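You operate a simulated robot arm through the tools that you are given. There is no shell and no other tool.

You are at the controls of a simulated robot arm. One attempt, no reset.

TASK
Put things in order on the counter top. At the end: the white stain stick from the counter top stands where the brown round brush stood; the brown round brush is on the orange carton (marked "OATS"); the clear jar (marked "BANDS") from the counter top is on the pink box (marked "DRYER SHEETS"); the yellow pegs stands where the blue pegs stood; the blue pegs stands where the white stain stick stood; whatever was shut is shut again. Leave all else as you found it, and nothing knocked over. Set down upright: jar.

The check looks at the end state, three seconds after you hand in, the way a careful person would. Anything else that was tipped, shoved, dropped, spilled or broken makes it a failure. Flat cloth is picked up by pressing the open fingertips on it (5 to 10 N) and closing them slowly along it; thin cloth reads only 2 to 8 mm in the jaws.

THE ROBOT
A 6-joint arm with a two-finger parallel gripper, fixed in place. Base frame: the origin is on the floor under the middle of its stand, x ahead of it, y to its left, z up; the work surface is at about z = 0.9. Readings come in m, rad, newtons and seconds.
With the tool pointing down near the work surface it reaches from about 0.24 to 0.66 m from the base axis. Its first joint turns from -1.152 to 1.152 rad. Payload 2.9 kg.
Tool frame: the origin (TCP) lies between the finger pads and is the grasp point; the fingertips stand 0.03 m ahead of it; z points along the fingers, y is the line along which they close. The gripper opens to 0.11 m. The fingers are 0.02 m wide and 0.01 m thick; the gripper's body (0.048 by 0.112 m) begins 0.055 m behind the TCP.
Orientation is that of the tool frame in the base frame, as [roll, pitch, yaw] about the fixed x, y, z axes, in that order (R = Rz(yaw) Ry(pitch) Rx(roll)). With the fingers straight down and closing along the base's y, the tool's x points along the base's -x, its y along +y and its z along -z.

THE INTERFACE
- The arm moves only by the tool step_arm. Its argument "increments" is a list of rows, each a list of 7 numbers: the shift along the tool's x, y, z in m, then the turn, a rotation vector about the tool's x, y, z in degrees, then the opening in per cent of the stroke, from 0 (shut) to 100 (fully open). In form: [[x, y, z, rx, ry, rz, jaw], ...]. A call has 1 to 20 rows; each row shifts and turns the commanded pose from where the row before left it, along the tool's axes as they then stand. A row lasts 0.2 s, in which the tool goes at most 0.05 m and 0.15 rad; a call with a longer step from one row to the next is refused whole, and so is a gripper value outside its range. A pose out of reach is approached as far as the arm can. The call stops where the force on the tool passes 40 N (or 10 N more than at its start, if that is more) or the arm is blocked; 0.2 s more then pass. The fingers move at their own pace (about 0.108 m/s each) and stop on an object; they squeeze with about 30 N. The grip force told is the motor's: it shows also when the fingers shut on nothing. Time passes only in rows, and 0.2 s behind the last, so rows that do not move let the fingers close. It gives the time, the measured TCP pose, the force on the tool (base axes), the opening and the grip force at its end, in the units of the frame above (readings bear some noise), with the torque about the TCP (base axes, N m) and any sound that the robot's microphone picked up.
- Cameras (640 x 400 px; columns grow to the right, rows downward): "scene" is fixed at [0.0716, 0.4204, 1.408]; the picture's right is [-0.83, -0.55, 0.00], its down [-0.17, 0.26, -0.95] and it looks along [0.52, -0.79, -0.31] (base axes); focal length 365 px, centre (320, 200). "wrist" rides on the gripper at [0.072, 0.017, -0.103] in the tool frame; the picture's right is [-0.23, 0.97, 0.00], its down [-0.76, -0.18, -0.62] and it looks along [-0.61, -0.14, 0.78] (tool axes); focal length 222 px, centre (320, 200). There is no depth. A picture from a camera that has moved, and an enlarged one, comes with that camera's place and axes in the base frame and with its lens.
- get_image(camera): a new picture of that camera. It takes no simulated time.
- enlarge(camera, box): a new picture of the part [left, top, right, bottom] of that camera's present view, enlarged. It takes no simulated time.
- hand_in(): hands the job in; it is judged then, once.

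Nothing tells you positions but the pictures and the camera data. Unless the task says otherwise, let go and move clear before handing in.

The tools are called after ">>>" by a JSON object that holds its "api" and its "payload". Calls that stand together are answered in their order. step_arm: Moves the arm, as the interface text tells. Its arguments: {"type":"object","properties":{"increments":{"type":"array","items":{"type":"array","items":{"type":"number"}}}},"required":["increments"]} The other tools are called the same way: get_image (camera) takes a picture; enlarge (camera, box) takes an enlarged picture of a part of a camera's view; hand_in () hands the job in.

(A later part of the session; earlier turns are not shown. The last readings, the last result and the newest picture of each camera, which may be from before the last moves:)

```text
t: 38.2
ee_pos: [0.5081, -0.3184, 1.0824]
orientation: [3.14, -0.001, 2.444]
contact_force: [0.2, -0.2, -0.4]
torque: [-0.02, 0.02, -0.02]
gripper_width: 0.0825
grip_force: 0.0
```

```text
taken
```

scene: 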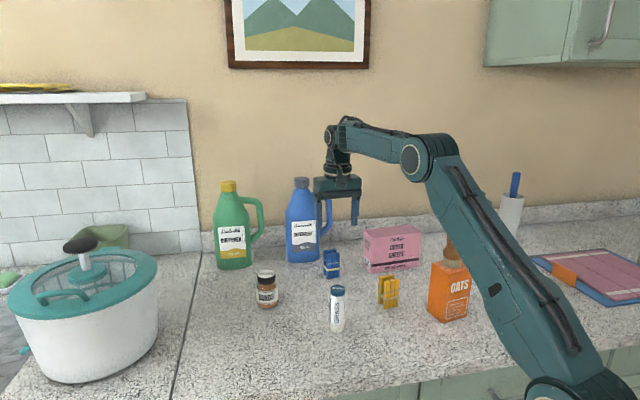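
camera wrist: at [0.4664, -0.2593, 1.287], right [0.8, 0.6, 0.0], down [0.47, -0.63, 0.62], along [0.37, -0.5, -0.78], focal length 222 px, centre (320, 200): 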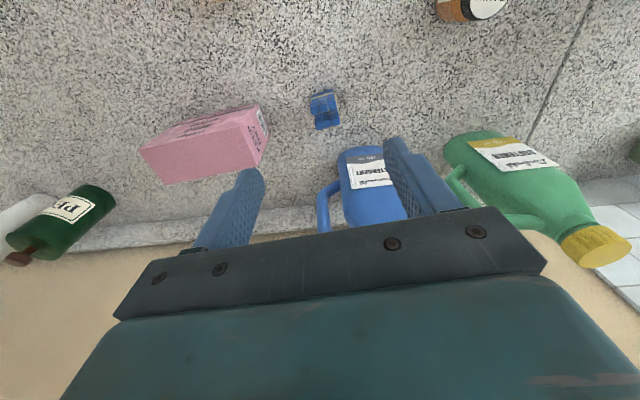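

>>> {"api": "step_arm", "payload": {"increments": [[-0.015, 0.0013, 0, 0, 0, 0, 70], [-0.0147, 0.0014, 0, 0, 0, 0, 70], [0, 0, 0, 0, 0, 0, 70]]}}

>>> {"api": "get_image", "payload": {"camera": "wrist"}}

>>> {"api": "enlarge", "payload": {"camera": "scene", "box": [260, 160, 440, 300]}}

```text
t: 39.0
ee_pos: [0.5338, -0.335, 1.0828]
orientation: [3.14, -0.001, 2.444]
contact_force: [-0.5, -0.1, -0.3]
torque: [0.0, 0.0, -0.01]
gripper_width: 0.0771
grip_force: 0.1
```

```text
taken
camera wrist: at [0.4902, -0.2781, 1.1881], right [0.8, 0.6, 0.0], down [0.47, -0.63, 0.62], along [0.37, -0.5, -0.78], focal length 222 px, centre (320, 200)
```

wrist: 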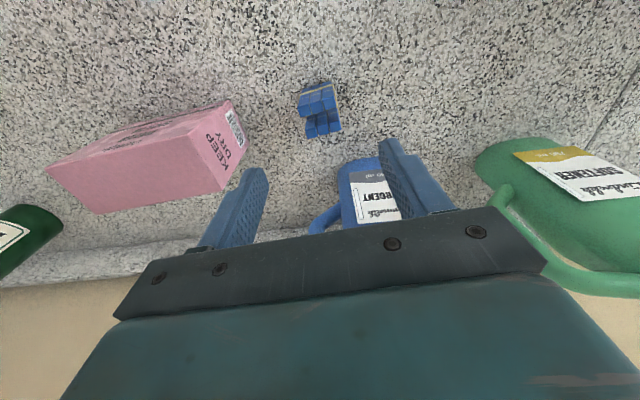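

```text
2.86 times, centred on (350, 230) of scene
camera zoom: at [0.0717, 0.4204, 1.408], right [-0.83, -0.55, 0.0], down [-0.17, 0.26, -0.95], along [0.52, -0.79, -0.31], focal length 1042 px, centre (234, 114)
```

zoom: 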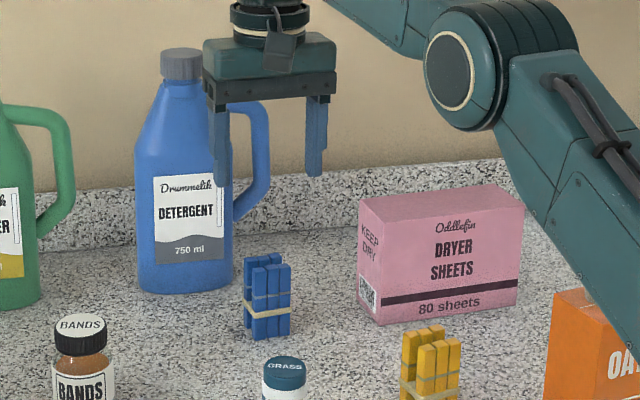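

I'm now centred over the blue pegs, with clearance to the detergent bottle and its handle. Descending to grasp.

>>> {"api": "step_arm", "payload": {"increments": [[0, 0, 0.03, 0, 0, 0, 65], [0, 0, 0.03, 0, 0, 0, 65], [0, 0, 0.03, 0, 0, 0, 65], [0, 0, 0.03, 0, 0, 0, 65], [0, 0, 0.0178, 0, 0, 0, 65], [0, 0, 0, 0, 0, 0, 65]]}}

>>> {"api": "get_image", "payload": {"camera": "wrist"}}

>>> {"api": "enlarge", "payload": {"camera": "scene", "box": [260, 160, 440, 300]}}

```text
t: 40.4
ee_pos: [0.5344, -0.336, 0.9455]
orientation: [-3.141, 0.0, 2.445]
contact_force: [0.6, -0.8, 0.8]
torque: [0.0, 0.0, 0.02]
gripper_width: 0.0717
grip_force: 0.1
```

```text
taken
camera wrist: at [0.4898, -0.2772, 1.0493], right [0.8, 0.6, 0.0], down [0.47, -0.63, 0.62], along [0.37, -0.5, -0.78], focal length 222 px, centre (320, 200)
```

wrist: 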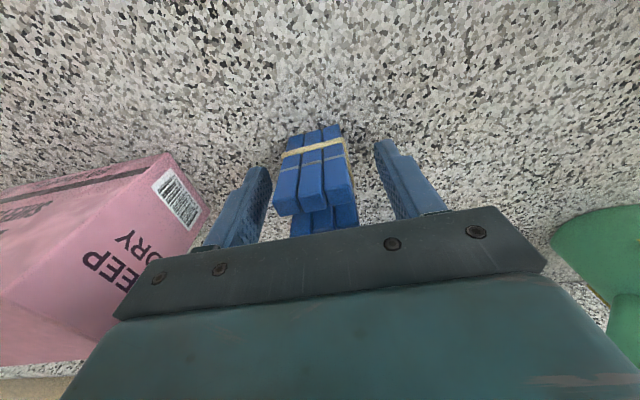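

```text
2.86 times, centred on (350, 230) of scene
camera zoom: at [0.0716, 0.4204, 1.408], right [-0.83, -0.55, 0.0], down [-0.17, 0.26, -0.95], along [0.52, -0.79, -0.31], focal length 1042 px, centre (234, 114)
```

zoom: 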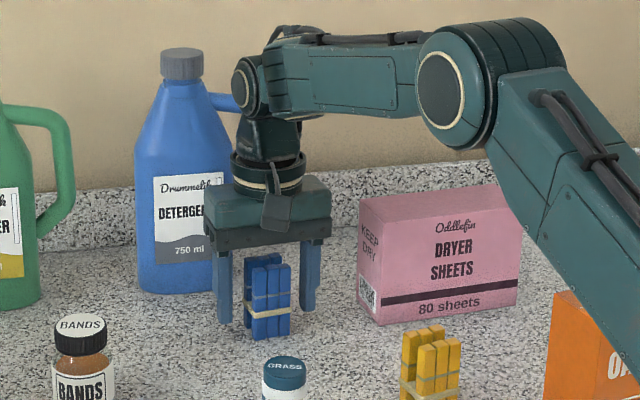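

>>> {"api": "enlarge", "payload": {"camera": "wrist", "box": [230, 110, 410, 250]}}

```text
2.86 times, centred on (320, 180) of wrist
camera zoom: at [0.4898, -0.2772, 1.0493], right [0.8, 0.6, 0.0], down [0.47, -0.63, 0.62], along [0.37, -0.5, -0.78], focal length 635 px, centre (320, 257)
```

zoom: 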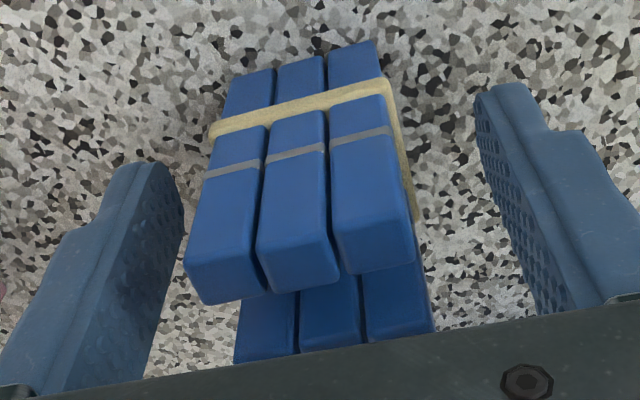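

The bundle is centred and square to the jaws. Closing gently.

>>> {"api": "step_arm", "payload": {"increments": [[0, 0, 0, 0, 0, 0, 45], [0, 0, 0, 0, 0, 0, 38], [0, 0, 0, 0, 0, 0, 33], [0, 0, 0, 0, 0, 0, 15], [0, 0, 0, 0, 0, 0, 15]]}}

>>> {"api": "enlarge", "payload": {"camera": "wrist", "box": [230, 110, 410, 250]}}

>>> {"api": "enlarge", "payload": {"camera": "scene", "box": [280, 200, 400, 300]}}

```text
t: 41.6
ee_pos: [0.534, -0.3352, 0.9454]
orientation: [-3.141, 0.0, 2.444]
contact_force: [0.6, -0.3, -0.5]
torque: [0.02, 0.0, 0.01]
gripper_width: 0.0365
grip_force: 29.8
```

```text
2.86 times, centred on (320, 180) of wrist
camera zoom: at [0.4898, -0.2772, 1.0496], right [0.8, 0.6, 0.0], down [0.47, -0.63, 0.62], along [0.37, -0.5, -0.78], focal length 635 px, centre (320, 257)
```

zoom: 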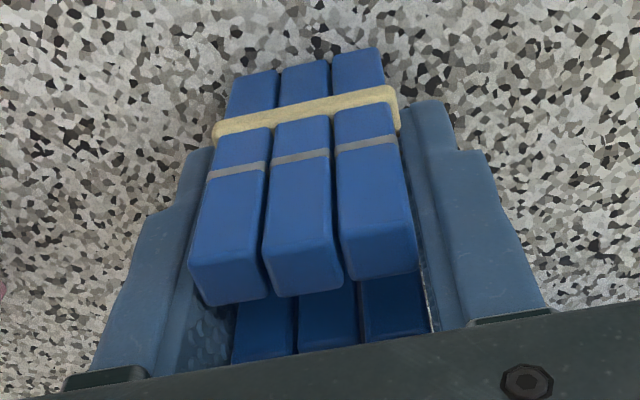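

```text
4.00 times, centred on (340, 250) of scene
camera zoom: at [0.0717, 0.4204, 1.408], right [-0.83, -0.55, 0.0], down [-0.17, 0.26, -0.95], along [0.52, -0.79, -0.31], focal length 1459 px, centre (240, 0)
```

zoom: 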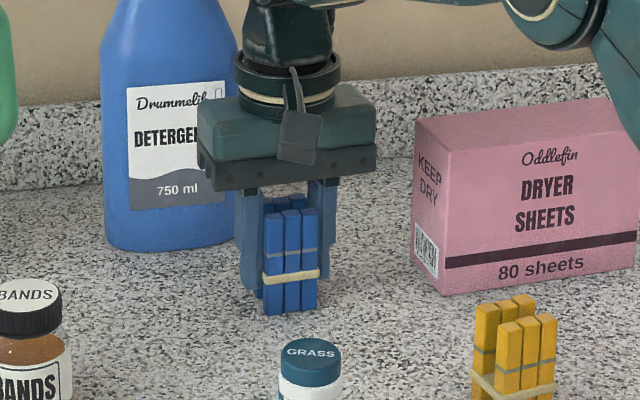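

The pegs are held at 36.5 mm. I'll lift and carry them to the stick's old spot at (0.533, 0.0325).

>>> {"api": "step_arm", "payload": {"increments": [[0, 0, -0.01, 0, 0, 0, 15], [0, 0, -0.02, 0, 0, 0, 15], [0, 0, -0.03, 0, 0, 0, 15], [0, 0, -0.03, 0, 0, 0, 15], [0, 0, -0.03, 0, 0, 0, 15], [0, 0, 0, 0, 0, 0, 15]]}}

>>> {"api": "get_image", "payload": {"camera": "scene"}}

```text
t: 43.0
ee_pos: [0.5335, -0.334, 1.0653]
orientation: [3.141, 0.002, 2.443]
contact_force: [0.2, -0.2, 0.2]
torque: [0.02, 0.01, 0.02]
gripper_width: 0.0364
grip_force: 29.8
```

```text
taken
```

scene: 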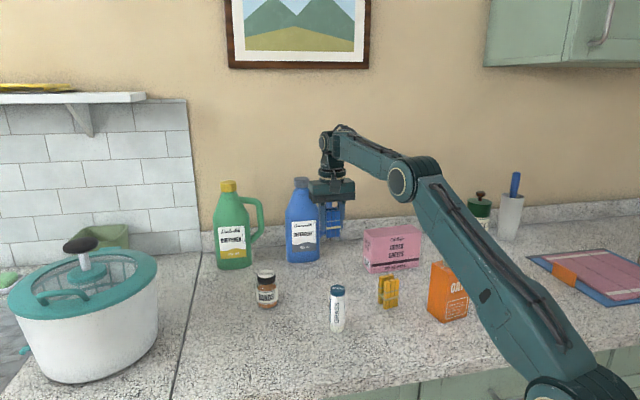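

>>> {"api": "step_arm", "payload": {"increments": [[0.0108, 0.0128, 0, 0, 0, 0, 15], [0.02153, 0.02561, 0, 0, 0, 0, 15], [0.02153, 0.02561, 0, 0, 0, 0, 15], [0.02153, 0.02561, 0, 0, 0, 0, 15], [0.02153, 0.02561, 0, 0, 0, 0, 15], [0.02153, 0.02561, 0, 0, 0, 0, 15], [0.02153, 0.02561, 0, 0, 0, 0, 15], [0.02153, 0.02561, 0, 0, 0, 0, 15], [0.02153, 0.02561, 0, 0, 0, 0, 15], [0.02153, 0.02561, 0, 0, 0, 0, 15], [0.02153, 0.02561, 0, 0, 0, 0, 15], [0.0108, 0.0128, 0, 0, 0, 0, 15], [0, 0, 0, 0, 0, 0, 15]]}}

>>> {"api": "get_image", "payload": {"camera": "wrist"}}

>>> {"api": "get_image", "payload": {"camera": "scene"}}

```text
t: 45.8
ee_pos: [0.533, 0.0343, 1.0643]
orientation: [-3.142, 0.0, 2.442]
contact_force: [-0.4, 0.7, -0.6]
torque: [0.0, -0.02, -0.02]
gripper_width: 0.0362
grip_force: 30.3
```

```text
taken
camera wrist: at [0.4892, 0.0909, 1.1696], right [0.8, 0.6, 0.0], down [0.47, -0.63, 0.62], along [0.37, -0.5, -0.78], focal length 222 px, centre (320, 200)
```

wrist: 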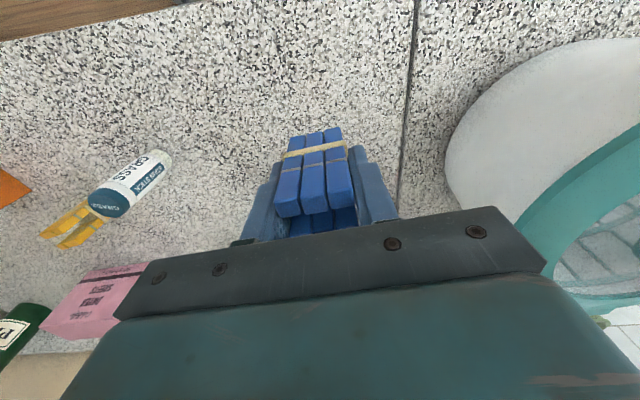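

```text
taken
```

scene: 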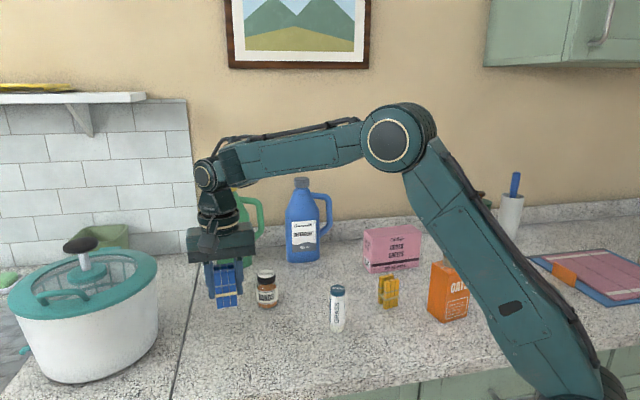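

>>> {"api": "step_arm", "payload": {"increments": [[0, 0, 0.01, 0, 0, 0, 15], [0, 0, 0.03, 0, 0, 0, 15], [0, 0, 0.03, 0, 0, 0, 15], [0, 0, 0.025, 0, 0, 0, 15], [0, 0, 0.015, 0, 0, 0, 15], [0, 0, 0.005, 0, 0, 0, 15], [0, 0, 0, 0, 0, 0, 15]]}}

>>> {"api": "enlarge", "payload": {"camera": "scene", "box": [160, 230, 320, 380]}}

```text
t: 47.4
ee_pos: [0.5329, 0.0331, 0.95]
orientation: [3.141, 0.0, 2.443]
contact_force: [0.0, 0.1, -1.6]
torque: [0.01, 0.01, 0.01]
gripper_width: 0.0363
grip_force: 30.3
```

```text
2.67 times, centred on (240, 305) of scene
camera zoom: at [0.0717, 0.4204, 1.408], right [-0.83, -0.55, 0.0], down [-0.17, 0.26, -0.95], along [0.52, -0.79, -0.31], focal length 972 px, centre (533, -80)
```

zoom: 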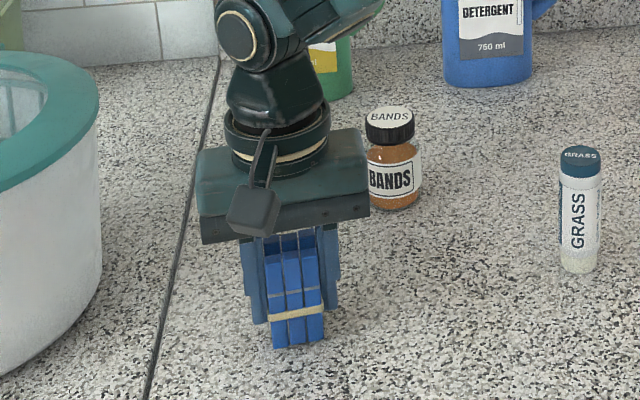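

>>> {"api": "step_arm", "payload": {"increments": [[0, 0, 0.0015, 0, 0, 0, 15], [0, 0, 0.0015, 0, 0, 0, 15], [0, 0, 0, 0, 0, 0, 15]]}}

```text
t: 48.2
ee_pos: [0.5338, 0.0328, 0.9464]
orientation: [-3.142, 0.0, 2.443]
contact_force: [0.5, -0.1, -0.7]
torque: [0.04, -0.05, -0.01]
gripper_width: 0.0367
grip_force: 30.0
```

>>> {"api": "step_arm", "payload": {"increments": [[0, 0, 0.0012, 0, 0, 0, 15], [0, 0, 0, 0, 0, 0, 15]]}}

```text
t: 48.8
ee_pos: [0.5348, 0.0315, 0.9452]
orientation: [-3.141, 0.0, 2.445]
contact_force: [0.7, 0.4, 0.1]
torque: [-0.01, -0.02, -0.02]
gripper_width: 0.0365
grip_force: 30.1
```

>>> {"api": "step_arm", "payload": {"increments": [[0, 0, 0.001, 0, 0, 0, 15], [0, 0, 0, 0, 0, 0, 15]]}}

```text
t: 49.4
ee_pos: [0.5335, 0.0315, 0.9457]
orientation: [-3.141, 0.0, 2.444]
contact_force: [-0.8, -0.1, -0.1]
torque: [-0.01, 0.01, 0.0]
gripper_width: 0.036
grip_force: 29.7
```

>>> {"api": "step_arm", "payload": {"increments": [[0, 0, 0.001, 0, 0, 0, 15], [0, 0, 0, 0, 0, 0, 15]]}}

```text
t: 50.0
ee_pos: [0.5343, 0.0323, 0.9449]
orientation: [3.14, 0.002, 2.445]
contact_force: [-2.4, -0.8, 7.8]
torque: [-0.17, 0.05, -0.02]
gripper_width: 0.0361
grip_force: 29.7
```

Contact at about 8 N. Releasing now.

>>> {"api": "step_arm", "payload": {"increments": [[0, 0, -0.0003, 0, 0, 0, 15], [0, 0, 0, 0, 0, 0, 35], [0, 0, 0, 0, 0, 0, 42], [0, 0, 0, 0, 0, 0, 55], [0, 0, 0, 0, 0, 0, 65], [0, 0, 0, 0, 0, 0, 65]]}}

>>> {"api": "get_image", "payload": {"camera": "wrist"}}

>>> {"api": "enlarge", "payload": {"camera": "scene", "box": [160, 230, 320, 380]}}

```text
t: 51.4
ee_pos: [0.5331, 0.0322, 0.9444]
orientation: [3.141, 0.001, 2.443]
contact_force: [0.2, -0.2, 0.6]
torque: [0.02, 0.0, -0.01]
gripper_width: 0.0716
grip_force: 0.1
```

```text
taken
camera wrist: at [0.4897, 0.0903, 1.0487], right [0.8, 0.6, 0.0], down [0.47, -0.63, 0.62], along [0.37, -0.5, -0.78], focal length 222 px, centre (320, 200)
```

wrist: 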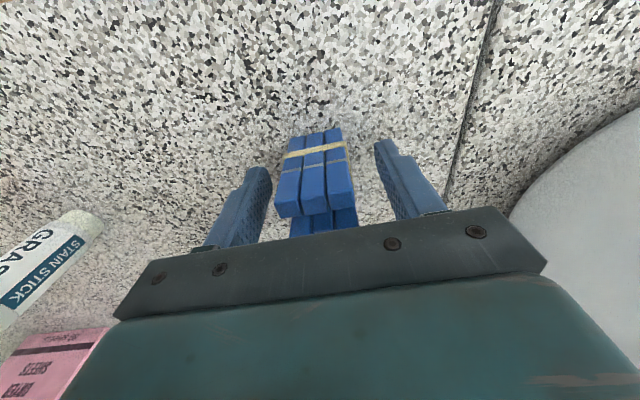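

```text
2.67 times, centred on (240, 305) of scene
camera zoom: at [0.0716, 0.4204, 1.408], right [-0.83, -0.55, 0.0], down [-0.17, 0.26, -0.95], along [0.52, -0.79, -0.31], focal length 972 px, centre (533, -80)
```

zoom: 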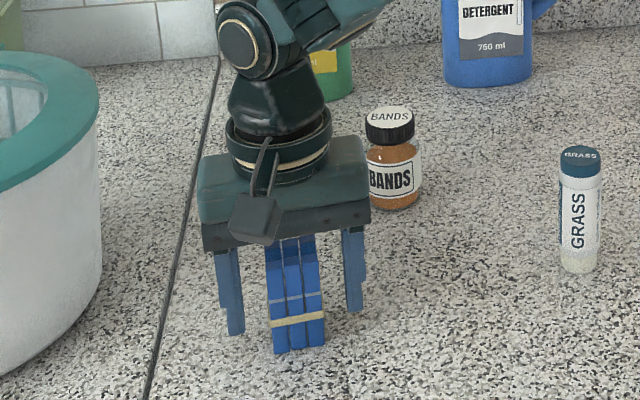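

The blue pegs stand at the stick's old spot. I'll rise and travel over to the yellow pegs.

>>> {"api": "step_arm", "payload": {"increments": [[0, 0, -0.01, 0, 0, 0, 65], [0, 0, -0.03, 0, 0, 0, 65], [0, 0, -0.04, 0, 0, 0, 70], [0, 0, -0.04, 0, 0, 0, 70], [0, 0, -0.04, 0, 0, 0, 70], [0, 0, -0.04, 0, 0, 0, 70], [-0.0031, -0.0167, 0, 0, 0, 0, 70], [-0.00612, -0.03342, 0, 0, 0, 0, 70], [-0.00612, -0.03342, 0, 0, 0, 0, 70], [-0.00612, -0.03342, 0, 0, 0, 0, 70], [-0.00612, -0.03342, 0, 0, 0, 0, 70], [-0.00612, -0.03342, 0, 0, 0, 0, 70], [-0.00612, -0.03342, 0, 0, 0, 0, 70], [-0.00612, -0.03342, 0, 0, 0, 0, 70], [-0.00612, -0.03342, 0, 0, 0, 0, 70], [-0.00612, -0.03342, 0, 0, 0, 0, 70], [-0.00612, -0.03342, 0, 0, 0, 0, 70], [-0.0031, -0.0167, 0, 0, 0, 0, 70], [0, 0, 0, 0, 0, 0, 70]]}}

>>> {"api": "get_image", "payload": {"camera": "wrist"}}

>>> {"api": "enlarge", "payload": {"camera": "wrist", "box": [260, 60, 380, 140]}}

>>> {"api": "get_image", "payload": {"camera": "scene"}}

```text
t: 55.4
ee_pos: [0.3491, -0.2927, 1.1424]
orientation: [3.14, 0.0, 2.444]
contact_force: [-0.2, -0.1, 0.3]
torque: [-0.02, 0.01, -0.03]
gripper_width: 0.0771
grip_force: 0.1
```

```text
taken
camera wrist: at [0.3058, -0.2356, 1.2478], right [0.8, 0.6, 0.0], down [0.47, -0.63, 0.62], along [0.37, -0.5, -0.78], focal length 222 px, centre (320, 200)
```

wrist: 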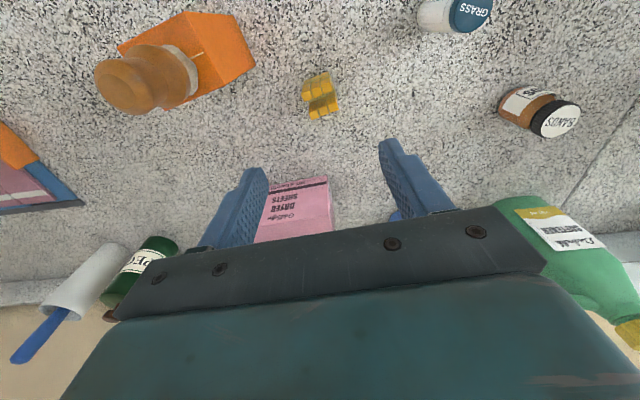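

```text
5.00 times, centred on (320, 100) of wrist
camera zoom: at [0.3058, -0.2356, 1.2478], right [0.8, 0.6, 0.0], down [0.47, -0.63, 0.62], along [0.37, -0.5, -0.78], focal length 1111 px, centre (320, 700)
```

zoom: 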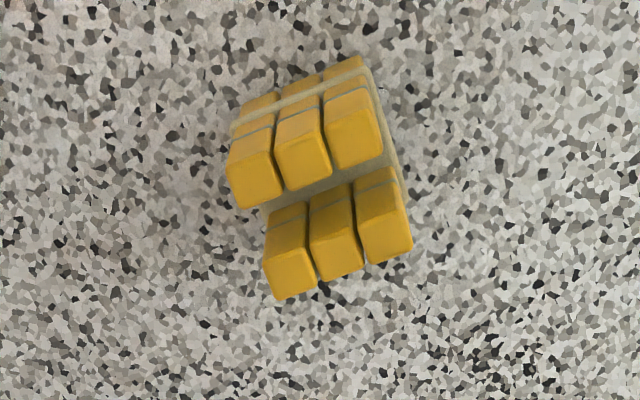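

```text
taken
```

scene: 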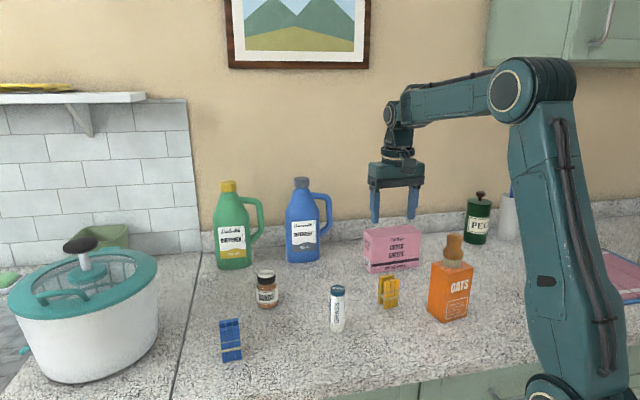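

The yellow pegs are centred at (0.349, -0.293), with rows about 6° off the jaws. I'll correct the yaw, descend and look.

>>> {"api": "step_arm", "payload": {"increments": [[0, 0, 0, 0, 0, -6, 65], [0.0018, 0.0009, 0.02, 0, 0, 0, 65], [0, 0, 0.03, 0, 0, 0, 65], [0, 0, 0.03, 0, 0, 0, 65], [0, 0, 0.03, 0, 0, 0, 65], [0, 0, 0.03, 0, 0, 0, 65], [0, 0, 0.03, 0, 0, 0, 65], [0, 0, 0.027, 0, 0, 0, 65], [0, 0, 0, 0, 0, 0, 65]]}}

>>> {"api": "enlarge", "payload": {"camera": "wrist", "box": [230, 110, 410, 250]}}

>>> {"api": "get_image", "payload": {"camera": "scene"}}

```text
t: 57.4
ee_pos: [0.3478, -0.2904, 0.9474]
orientation: [3.14, -0.001, 2.548]
contact_force: [0.3, 0.3, -0.4]
torque: [0.0, 0.02, 0.05]
gripper_width: 0.0712
grip_force: 0.0
```

```text
2.86 times, centred on (320, 180) of wrist
camera zoom: at [0.299, -0.2376, 1.0519], right [0.73, 0.68, 0.0], down [0.53, -0.57, 0.62], along [0.42, -0.46, -0.78], focal length 635 px, centre (320, 257)
```

zoom: 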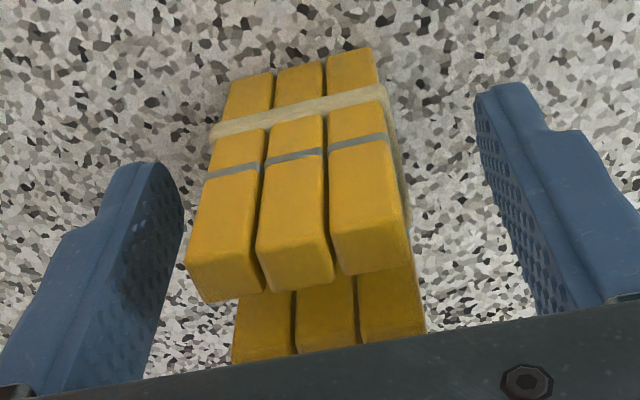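

```text
taken
```

scene: 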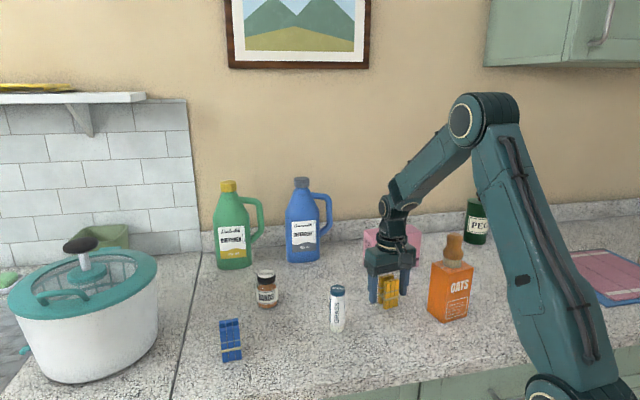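

Same aligned view as with the blue bundle. Closing.

>>> {"api": "step_arm", "payload": {"increments": [[0, 0, 0, 0, 0, 0, 45], [0, 0, 0, 0, 0, 0, 38], [0, 0, 0, 0, 0, 0, 33], [0, 0, 0, 0, 0, 0, 15], [0, 0, 0, 0, 0, 0, 15]]}}

>>> {"api": "enlarge", "payload": {"camera": "wrist", "box": [230, 110, 410, 250]}}

```text
t: 58.6
ee_pos: [0.3493, -0.2895, 0.947]
orientation: [3.14, 0.0, 2.548]
contact_force: [0.0, 0.4, 0.3]
torque: [-0.01, -0.01, 0.04]
gripper_width: 0.0363
grip_force: 30.0
```

```text
2.86 times, centred on (320, 180) of wrist
camera zoom: at [0.299, -0.2376, 1.0523], right [0.73, 0.68, 0.0], down [0.53, -0.57, 0.62], along [0.42, -0.46, -0.78], focal length 635 px, centre (320, 257)
```

zoom: 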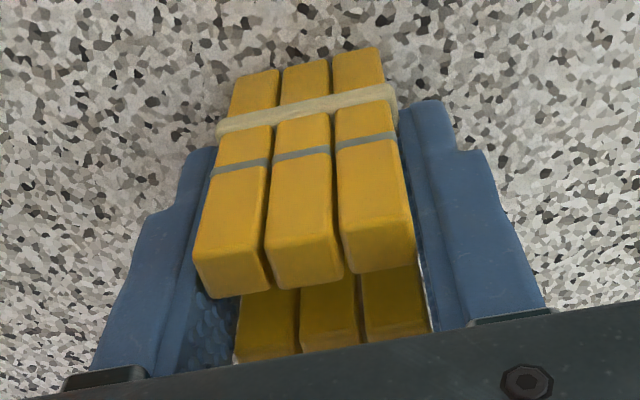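

>>> {"api": "step_arm", "payload": {"increments": [[0, 0, -0.01, 0, 0, 0, 15], [0, 0, -0.02, 0, 0, 0, 15], [0, 0, -0.03, 0, 0, 0, 15], [0, 0, -0.03, 0, 0, 0, 15], [0, 0, -0.03, 0, 0, 0, 15], [0, 0, 0, 0, 0, 3, 15], [0, 0, 0, 0, 0, 3, 15], [0, 0, 0, 0, 0, 0, 15]]}}

>>> {"api": "get_image", "payload": {"camera": "scene"}}

```text
t: 60.4
ee_pos: [0.3484, -0.2898, 1.0665]
orientation: [3.142, -0.001, 2.443]
contact_force: [0.5, -0.5, -1.1]
torque: [0.04, 0.02, -0.03]
gripper_width: 0.0365
grip_force: 30.0
```

```text
taken
```

scene: 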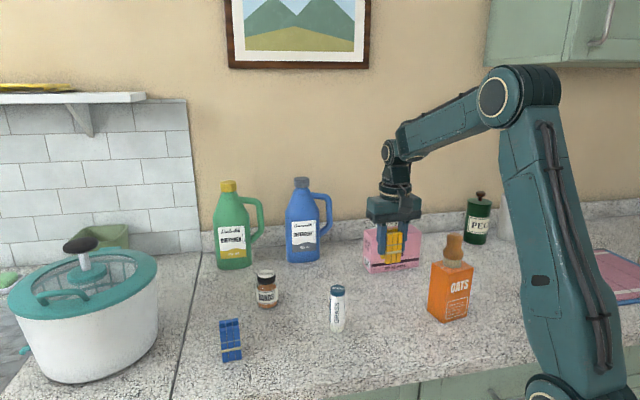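

>>> {"api": "step_arm", "payload": {"increments": [[-0.0122, 0.006, 0, 0, 0, 0, 15], [-0.0244, 0.01206, 0, 0, 0, 0, 15], [-0.0244, 0.01206, 0, 0, 0, 0, 15], [-0.0244, 0.01206, 0, 0, 0, 0, 15], [-0.0244, 0.01206, 0, 0, 0, 0, 15], [-0.0244, 0.01206, 0, 0, 0, 0, 15], [-0.0244, 0.01206, 0, 0, 0, 0, 15], [-0.0122, 0.006, 0, 0, 0, 0, 15], [0, 0, 0, 0, 0, 0, 15]]}}

>>> {"api": "get_image", "payload": {"camera": "wrist"}}

>>> {"api": "get_image", "payload": {"camera": "scene"}}

>>> {"api": "enlarge", "payload": {"camera": "scene", "box": [170, 280, 290, 380]}}

```text
t: 62.4
ee_pos: [0.5347, -0.3356, 1.0692]
orientation: [-3.141, -0.001, 2.445]
contact_force: [0.4, 0.3, -0.5]
torque: [-0.01, 0.04, 0.0]
gripper_width: 0.0364
grip_force: 29.2
```

```text
taken
camera wrist: at [0.4909, -0.2771, 1.1731], right [0.8, 0.6, 0.0], down [0.47, -0.63, 0.62], along [0.37, -0.5, -0.78], focal length 222 px, centre (320, 200)
```

wrist: 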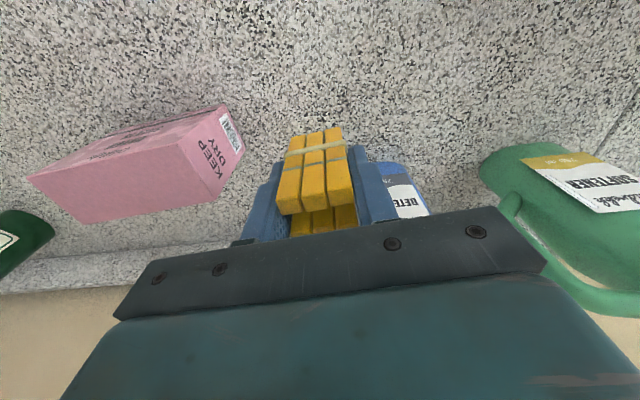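

```text
taken
```

scene: 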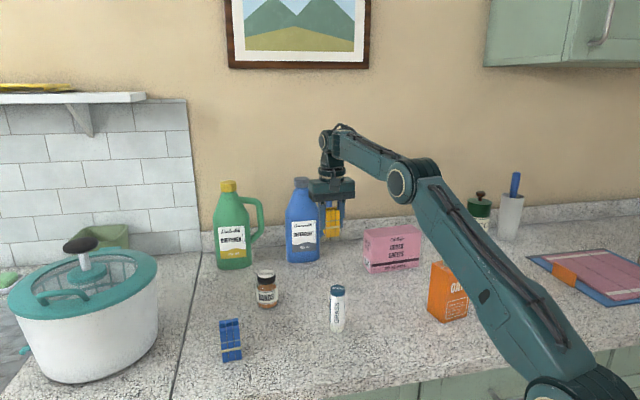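

```text
4.00 times, centred on (230, 330) of scene
camera zoom: at [0.0717, 0.4204, 1.408], right [-0.83, -0.55, 0.0], down [-0.17, 0.26, -0.95], along [0.52, -0.79, -0.31], focal length 1459 px, centre (680, -320)
```

zoom: 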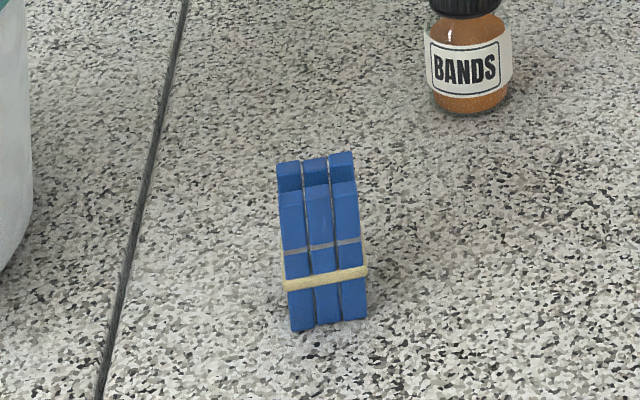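

The blue pegs stand fine. I'll lower the yellow pegs onto the blue pegs' old spot.

>>> {"api": "step_arm", "payload": {"increments": [[0, 0, 0.01, 0, 0, 0, 15], [0, 0, 0.03, 0, 0, 0, 15], [0, 0, 0.03, 0, 0, 0, 15], [0, 0, 0.025, 0, 0, 0, 15], [0, 0, 0.015, 0, 0, 0, 15], [0, 0, 0.005, 0, 0, 0, 15], [0, 0, 0, 0, 0, 0, 15]]}}

>>> {"api": "enlarge", "payload": {"camera": "scene", "box": [280, 200, 400, 300]}}

```text
t: 64.0
ee_pos: [0.5346, -0.336, 0.9518]
orientation: [3.141, 0.002, 2.446]
contact_force: [-0.3, -0.4, -0.4]
torque: [0.0, -0.02, 0.02]
gripper_width: 0.0366
grip_force: 30.3
```

```text
4.00 times, centred on (340, 250) of scene
camera zoom: at [0.0717, 0.4204, 1.408], right [-0.83, -0.55, 0.0], down [-0.17, 0.26, -0.95], along [0.52, -0.79, -0.31], focal length 1459 px, centre (240, 0)
```

zoom: 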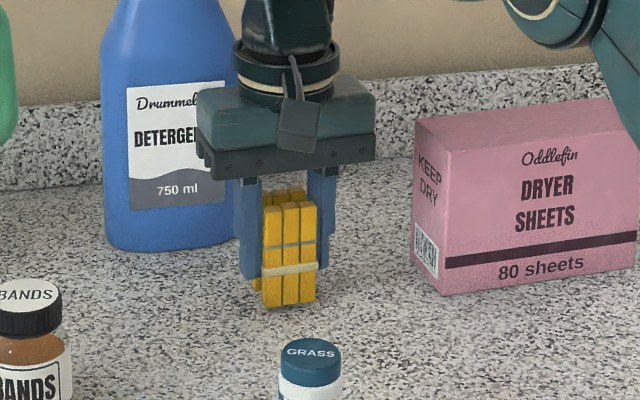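

>>> {"api": "step_arm", "payload": {"increments": [[0, 0, 0.0015, 0, 0, 0, 15], [0, 0, 0.0015, 0, 0, 0, 15], [0, 0, 0, 0, 0, 0, 15]]}}

```text
t: 64.8
ee_pos: [0.5347, -0.3363, 0.9481]
orientation: [3.141, -0.002, 2.444]
contact_force: [0.0, 0.1, 0.1]
torque: [0.01, 0.0, 0.0]
gripper_width: 0.0362
grip_force: 30.0
```

>>> {"api": "step_arm", "payload": {"increments": [[0, 0, 0.0012, 0, 0, 0, 15], [0, 0, 0, 0, 0, 0, 15]]}}

```text
t: 65.4
ee_pos: [0.5325, -0.3357, 0.9483]
orientation: [-3.141, 0.001, 2.444]
contact_force: [-0.9, -0.6, -1.2]
torque: [-0.01, -0.07, 0.0]
gripper_width: 0.0362
grip_force: 29.7
```

>>> {"api": "step_arm", "payload": {"increments": [[0, 0, 0.001, 0, 0, 0, 15], [0, 0, 0, 0, 0, 0, 15]]}}

```text
t: 66.0
ee_pos: [0.5339, -0.3352, 0.9477]
orientation: [-3.141, 0.002, 2.443]
contact_force: [0.6, -1.4, 4.4]
torque: [0.01, 0.05, 0.02]
gripper_width: 0.0364
grip_force: 30.2
```

Contact at about 4 N. Releasing the yellow pegs.

>>> {"api": "step_arm", "payload": {"increments": [[0, 0, 0, 0, 0, 0, 35], [0, 0, 0, 0, 0, 0, 42], [0, 0, 0, 0, 0, 0, 55], [0, 0, 0, 0, 0, 0, 62], [0, 0, 0, 0, 0, 0, 62]]}}

>>> {"api": "enlarge", "payload": {"camera": "wrist", "box": [230, 110, 410, 250]}}

>>> {"api": "enlarge", "payload": {"camera": "scene", "box": [280, 200, 400, 300]}}

```text
t: 67.2
ee_pos: [0.5334, -0.3361, 0.9455]
orientation: [-3.141, -0.001, 2.443]
contact_force: [0.2, -0.5, -0.5]
torque: [0.01, -0.01, -0.03]
gripper_width: 0.0682
grip_force: 0.0
```

```text
2.86 times, centred on (320, 180) of wrist
camera zoom: at [0.4899, -0.2777, 1.0516], right [0.8, 0.6, 0.0], down [0.47, -0.63, 0.62], along [0.37, -0.5, -0.78], focal length 635 px, centre (320, 257)
```

zoom: 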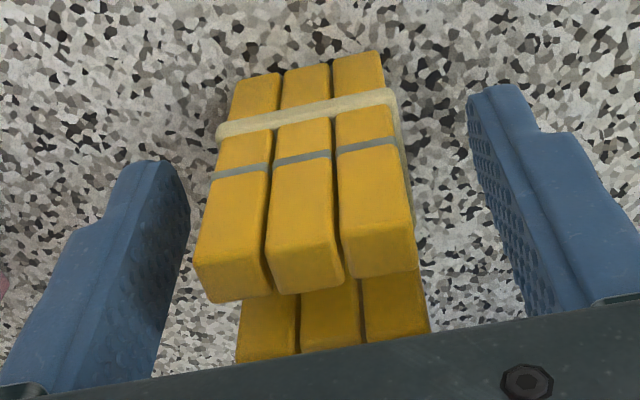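

```text
4.00 times, centred on (340, 250) of scene
camera zoom: at [0.0716, 0.4204, 1.408], right [-0.83, -0.55, 0.0], down [-0.17, 0.26, -0.95], along [0.52, -0.79, -0.31], focal length 1459 px, centre (240, 0)
```

zoom: 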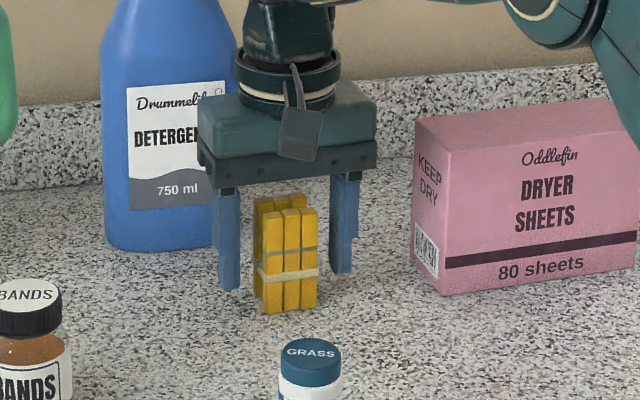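

The yellow pegs stand at the blue pegs' old spot. I'll rise and move over to the BANDS jar.

>>> {"api": "step_arm", "payload": {"increments": [[0, 0, -0.01, 0, 0, 0, 62], [0, 0, -0.03, 0, 0, 0, 65], [0, 0, -0.03, 0, 0, 0, 70], [0, 0, -0.03, 0, 0, 0, 75], [0, 0, -0.03, 0, 0, 0, 75], [0.0058, 0.0134, 0, 0, 0, 0, 75], [0.01156, 0.0268, 0, 0, 0, 0, 75], [0.01156, 0.0268, 0, 0, 0, 0, 75], [0.01156, 0.0268, 0, 0, 0, 0, 75], [0.01156, 0.0268, 0, 0, 0, 0, 75], [0.01156, 0.0268, 0, 0, 0, 0, 75], [0.01156, 0.0268, 0, 0, 0, 0, 75], [0.0058, 0.0134, 0, 0, 0, 0, 75], [0, 0, 0, 0, 0, 0, 75]]}}

>>> {"api": "get_image", "payload": {"camera": "wrist"}}

>>> {"api": "enlarge", "payload": {"camera": "wrist", "box": [260, 60, 380, 140]}}

>>> {"api": "get_image", "payload": {"camera": "scene"}}

```text
t: 70.2
ee_pos: [0.5887, -0.1383, 1.0777]
orientation: [3.14, 0.001, 2.444]
contact_force: [0.9, -0.4, -0.4]
torque: [-0.03, 0.02, 0.04]
gripper_width: 0.0824
grip_force: 0.1
```

```text
taken
camera wrist: at [0.5451, -0.0809, 1.1828], right [0.8, 0.6, 0.0], down [0.47, -0.63, 0.62], along [0.37, -0.5, -0.78], focal length 222 px, centre (320, 200)
```

wrist: 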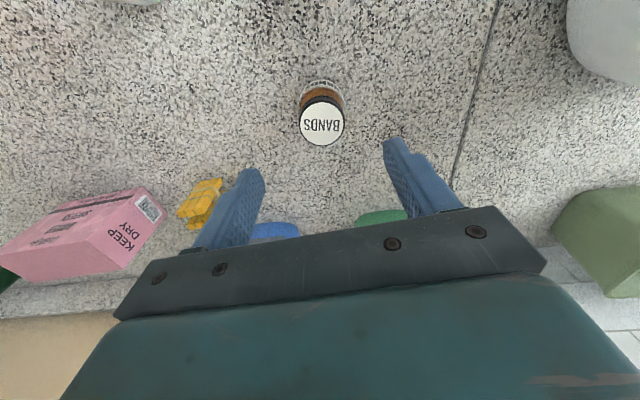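

```text
5.00 times, centred on (320, 100) of wrist
camera zoom: at [0.5451, -0.0809, 1.1828], right [0.8, 0.6, 0.0], down [0.47, -0.63, 0.62], along [0.37, -0.5, -0.78], focal length 1111 px, centre (320, 700)
```

zoom: 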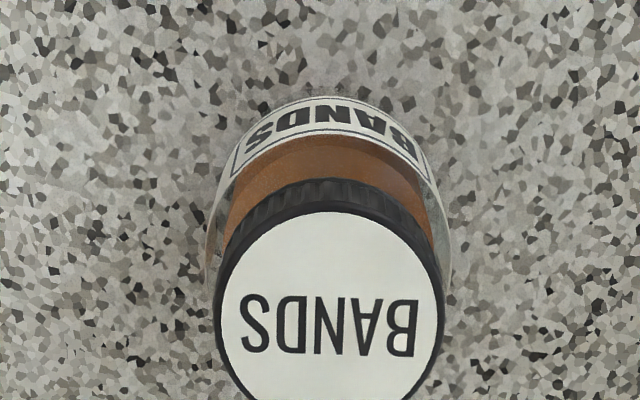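

```text
taken
```

scene: 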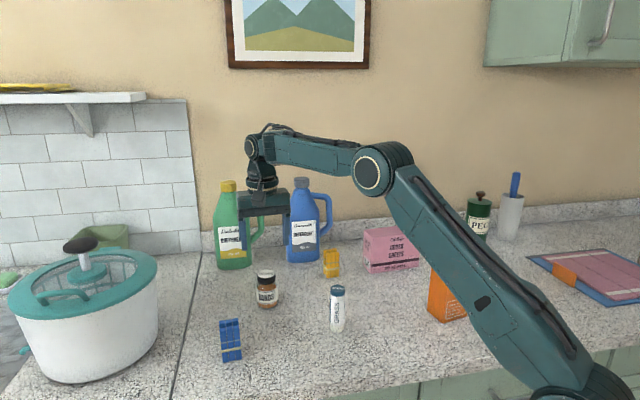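

The jar's centre is at (0.589, -0.1375), so a 3 mm correction is enough. Descending around it.

>>> {"api": "step_arm", "payload": {"increments": [[0.0023, 0.002, 0.02, 0, 0, 0, 80], [0, 0, 0.03, 0, 0, 0, 80], [0, 0, 0.03, 0, 0, 0, 80], [0, 0, 0.03, 0, 0, 0, 80], [0, 0, 0.02, 0, 0, 0, 80], [0, 0, 0.009, 0, 0, 0, 80], [0, 0, 0, 0, 0, 0, 80]]}}

>>> {"api": "get_image", "payload": {"camera": "wrist"}}

>>> {"api": "enlarge", "payload": {"camera": "scene", "box": [200, 180, 340, 320]}}

```text
t: 71.8
ee_pos: [0.5897, -0.1367, 0.9373]
orientation: [-3.141, -0.001, 2.443]
contact_force: [0.5, 0.0, 1.2]
torque: [-0.04, 0.05, -0.03]
gripper_width: 0.088
grip_force: 0.0
```

```text
taken
camera wrist: at [0.5463, -0.0789, 1.0426], right [0.8, 0.6, 0.0], down [0.47, -0.63, 0.62], along [0.37, -0.5, -0.78], focal length 222 px, centre (320, 200)
```

wrist: 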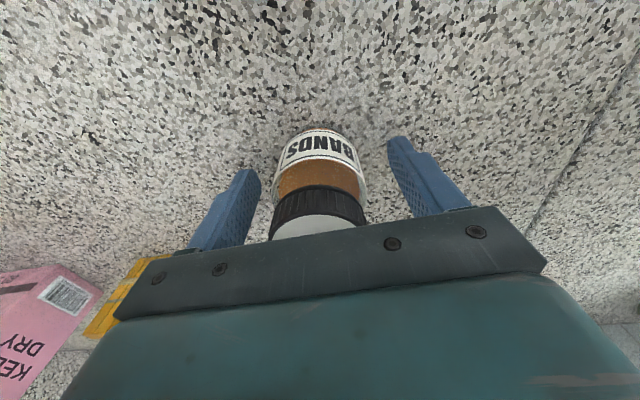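

```text
2.86 times, centred on (270, 250) of scene
camera zoom: at [0.0716, 0.4204, 1.408], right [-0.83, -0.55, 0.0], down [-0.17, 0.26, -0.95], along [0.52, -0.79, -0.31], focal length 1042 px, centre (463, 57)
```

zoom: 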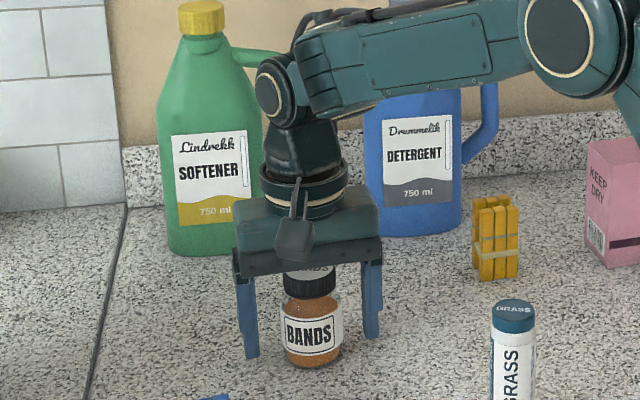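

Centred. Closing on the jar.

>>> {"api": "step_arm", "payload": {"increments": [[0, 0, 0, 0, 0, 0, 62], [0, 0, 0, 0, 0, 0, 54], [0, 0, 0, 0, 0, 0, 48], [0, 0, 0, 0, 0, 0, 35], [0, 0, 0, 0, 0, 0, 35]]}}

>>> {"api": "get_image", "payload": {"camera": "wrist"}}

```text
t: 73.0
ee_pos: [0.5907, -0.1364, 0.9377]
orientation: [-3.141, 0.0, 2.444]
contact_force: [-0.2, 0.0, 1.0]
torque: [-0.01, -0.01, -0.01]
gripper_width: 0.049
grip_force: 30.0
```

```text
taken
camera wrist: at [0.5463, -0.0789, 1.043], right [0.8, 0.6, 0.0], down [0.47, -0.63, 0.62], along [0.37, -0.5, -0.78], focal length 222 px, centre (320, 200)
```

wrist: 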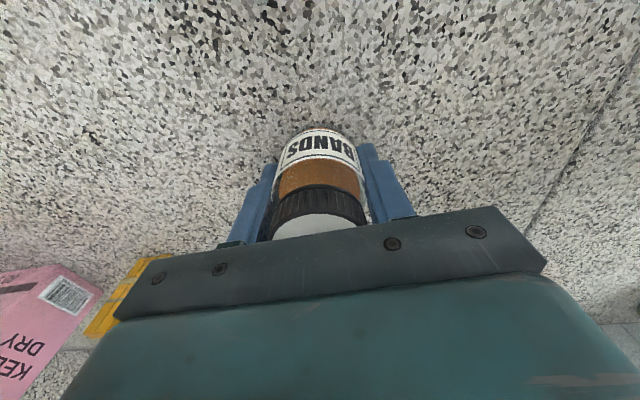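

The jar is held at 49 mm. I'll lift it and carry it toward the pink box at a moderate height, stopping just inside the reach limit.

>>> {"api": "step_arm", "payload": {"increments": [[0, 0, -0.01, 0, 0, 0, 35], [0, 0, -0.02, 0, 0, 0, 35], [0, 0, -0.03, 0, 0, 0, 35], [0, 0, -0.03, 0, 0, 0, 35], [0, 0, -0.03, 0, 0, 0, 35], [0, 0, -0.02, 0, 0, 0, 35], [0, 0, 0, 0, 0, 0, 35]]}}

>>> {"api": "get_image", "payload": {"camera": "wrist"}}

>>> {"api": "get_image", "payload": {"camera": "scene"}}

```text
t: 74.6
ee_pos: [0.5904, -0.1354, 1.0774]
orientation: [-3.141, 0.001, 2.443]
contact_force: [0.8, -1.2, -1.3]
torque: [0.01, -0.01, 0.02]
gripper_width: 0.0488
grip_force: 30.0
```

```text
taken
camera wrist: at [0.5469, -0.0785, 1.183], right [0.8, 0.6, 0.0], down [0.47, -0.63, 0.62], along [0.37, -0.5, -0.78], focal length 222 px, centre (320, 200)
```

wrist: 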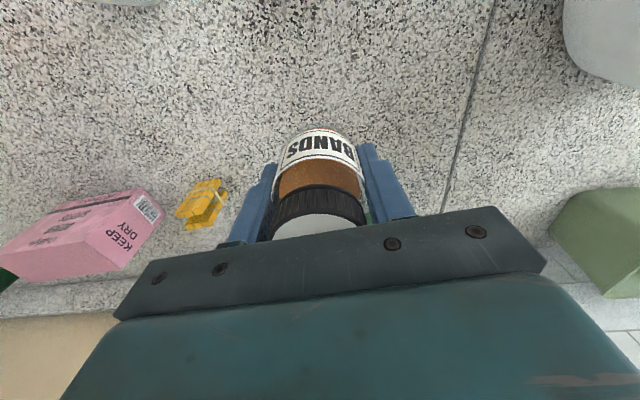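

```text
taken
```

scene: 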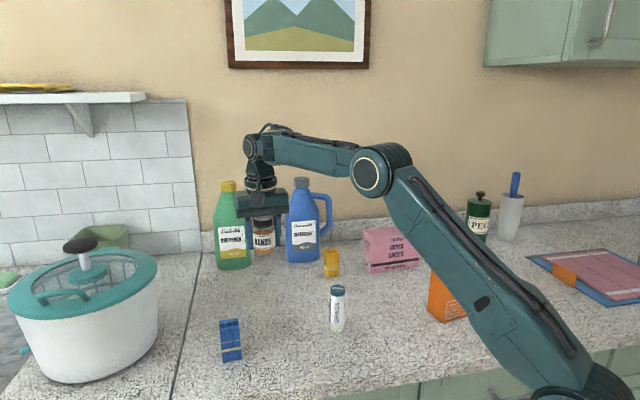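

>>> {"api": "step_arm", "payload": {"increments": [[-0.0028, -0.0142, 0, 0, 0, 0, 35], [-0.0056, -0.0284, 0, 0, 0, 0, 35], [-0.0056, -0.0284, 0, 0, 0, 0, 35], [-0.0056, -0.0284, 0, 0, 0, 0, 35], [-0.0056, -0.0284, 0, 0, 0, 0, 35], [-0.0056, -0.0284, 0, 0, 0, 0, 35], [-0.0056, -0.0284, 0, 0, 0, 0, 35], [-0.0056, -0.0284, 0, 0, 0, 0, 35], [-0.0056, -0.0284, 0, 0, 0, 0, 35], [-0.0028, -0.0142, 0, 0, 0, 0, 35], [0, 0, 0, 0, 0, 0, 35]]}}

>>> {"api": "get_image", "payload": {"camera": "wrist"}}

>>> {"api": "get_image", "payload": {"camera": "scene"}}

```text
t: 77.0
ee_pos: [0.4659, -0.364, 1.0803]
orientation: [-3.141, 0.001, 2.443]
contact_force: [0.7, -0.5, -1.8]
torque: [0.03, 0.01, 0.02]
gripper_width: 0.0486
grip_force: 30.3
```

```text
taken
camera wrist: at [0.4219, -0.3064, 1.1837], right [0.8, 0.6, 0.0], down [0.47, -0.63, 0.62], along [0.37, -0.5, -0.78], focal length 222 px, centre (320, 200)
```

wrist: 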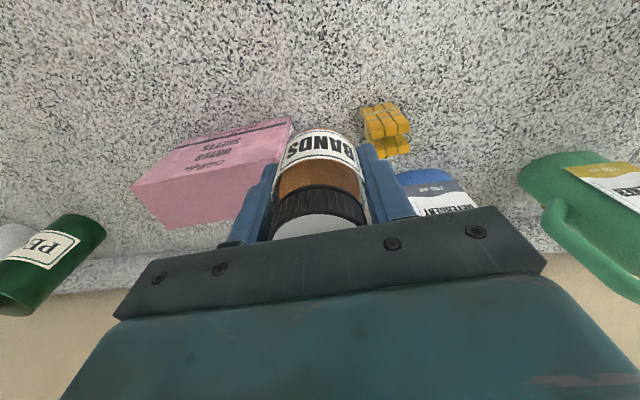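

```text
taken
```

scene: 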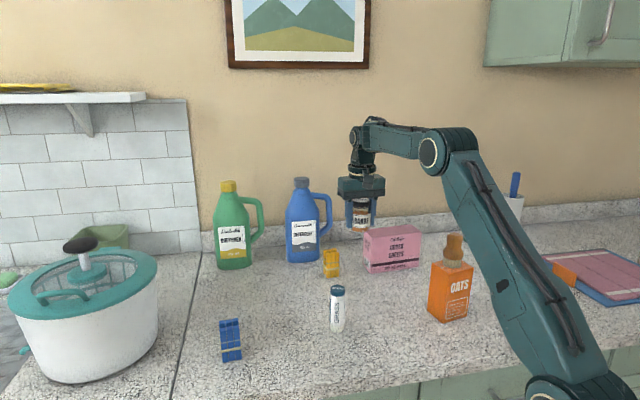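

>>> {"api": "enlarge", "payload": {"camera": "wrist", "box": [120, 100, 310, 240]}}

>>> {"api": "enlarge", "payload": {"camera": "scene", "box": [330, 150, 500, 330]}}

```text
2.86 times, centred on (215, 170) of wrist
camera zoom: at [0.4219, -0.3064, 1.1837], right [0.8, 0.6, 0.0], down [0.47, -0.63, 0.62], along [0.37, -0.5, -0.78], focal length 635 px, centre (620, 286)
```

zoom: 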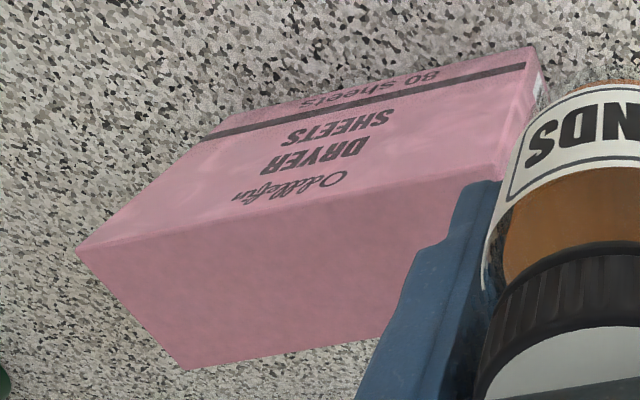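

```text
2.22 times, centred on (415, 240) of scene
camera zoom: at [0.0717, 0.4204, 1.408], right [-0.83, -0.55, 0.0], down [-0.17, 0.26, -0.95], along [0.52, -0.79, -0.31], focal length 810 px, centre (109, 111)
```

zoom: 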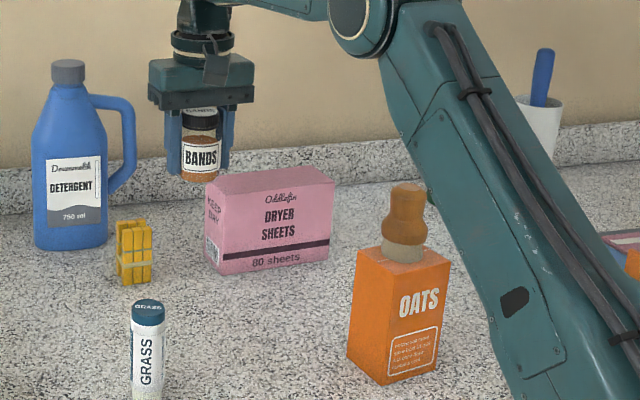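

The pink box top's centre works out to about (0.420, -0.480). The elbow will pass well above the brush (≈1.19 against 1.105). Continuing to a point just short of the box centre.

>>> {"api": "step_arm", "payload": {"increments": [[-0.0028, -0.0143, 0, 0, 0, 0, 35], [-0.00555, -0.0286, 0, 0, 0, 0, 35], [-0.00555, -0.0286, 0, 0, 0, 0, 35], [-0.00555, -0.0286, 0, 0, 0, 0, 35], [-0.0028, -0.0143, 0, 0, 0, 0, 35], [0, 0, 0, 0, 0, 0, 35]]}}

>>> {"api": "get_image", "payload": {"camera": "wrist"}}

>>> {"api": "get_image", "payload": {"camera": "scene"}}

>>> {"api": "enlarge", "payload": {"camera": "scene", "box": [340, 140, 500, 330]}}

```text
t: 78.4
ee_pos: [0.4093, -0.4677, 1.0791]
orientation: [3.141, 0.0, 2.443]
contact_force: [-0.6, 0.2, -1.0]
torque: [-0.02, 0.0, -0.02]
gripper_width: 0.0485
grip_force: 30.3
```

```text
taken
camera wrist: at [0.3658, -0.4087, 1.1837], right [0.8, 0.6, 0.0], down [0.47, -0.63, 0.62], along [0.37, -0.5, -0.78], focal length 222 px, centre (320, 200)
```

wrist: 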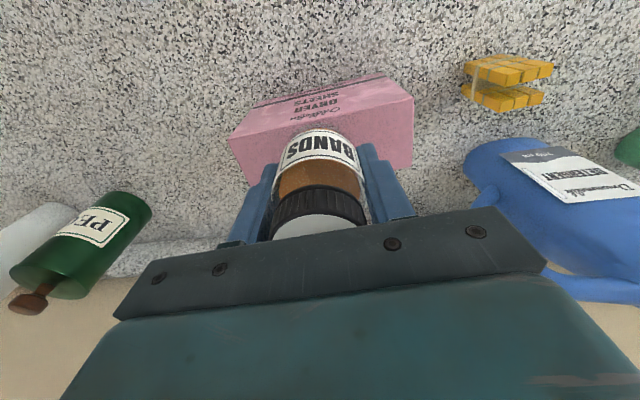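

```text
taken
```

scene: 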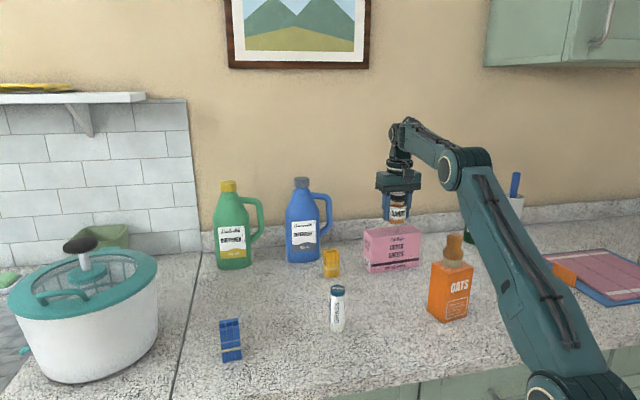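

```text
2.11 times, centred on (420, 235) of scene
camera zoom: at [0.0717, 0.4204, 1.408], right [-0.83, -0.55, 0.0], down [-0.17, 0.26, -0.95], along [0.52, -0.79, -0.31], focal length 768 px, centre (110, 126)
```

zoom: 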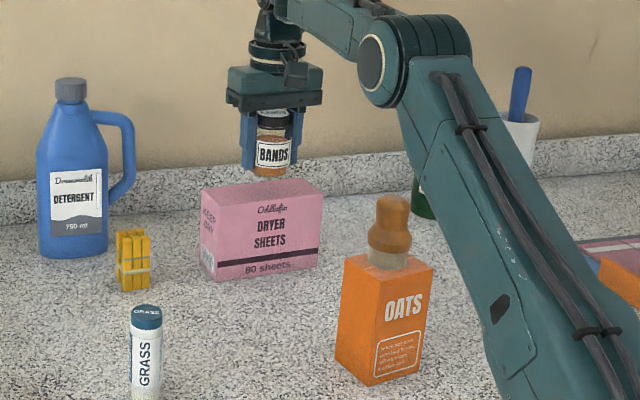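

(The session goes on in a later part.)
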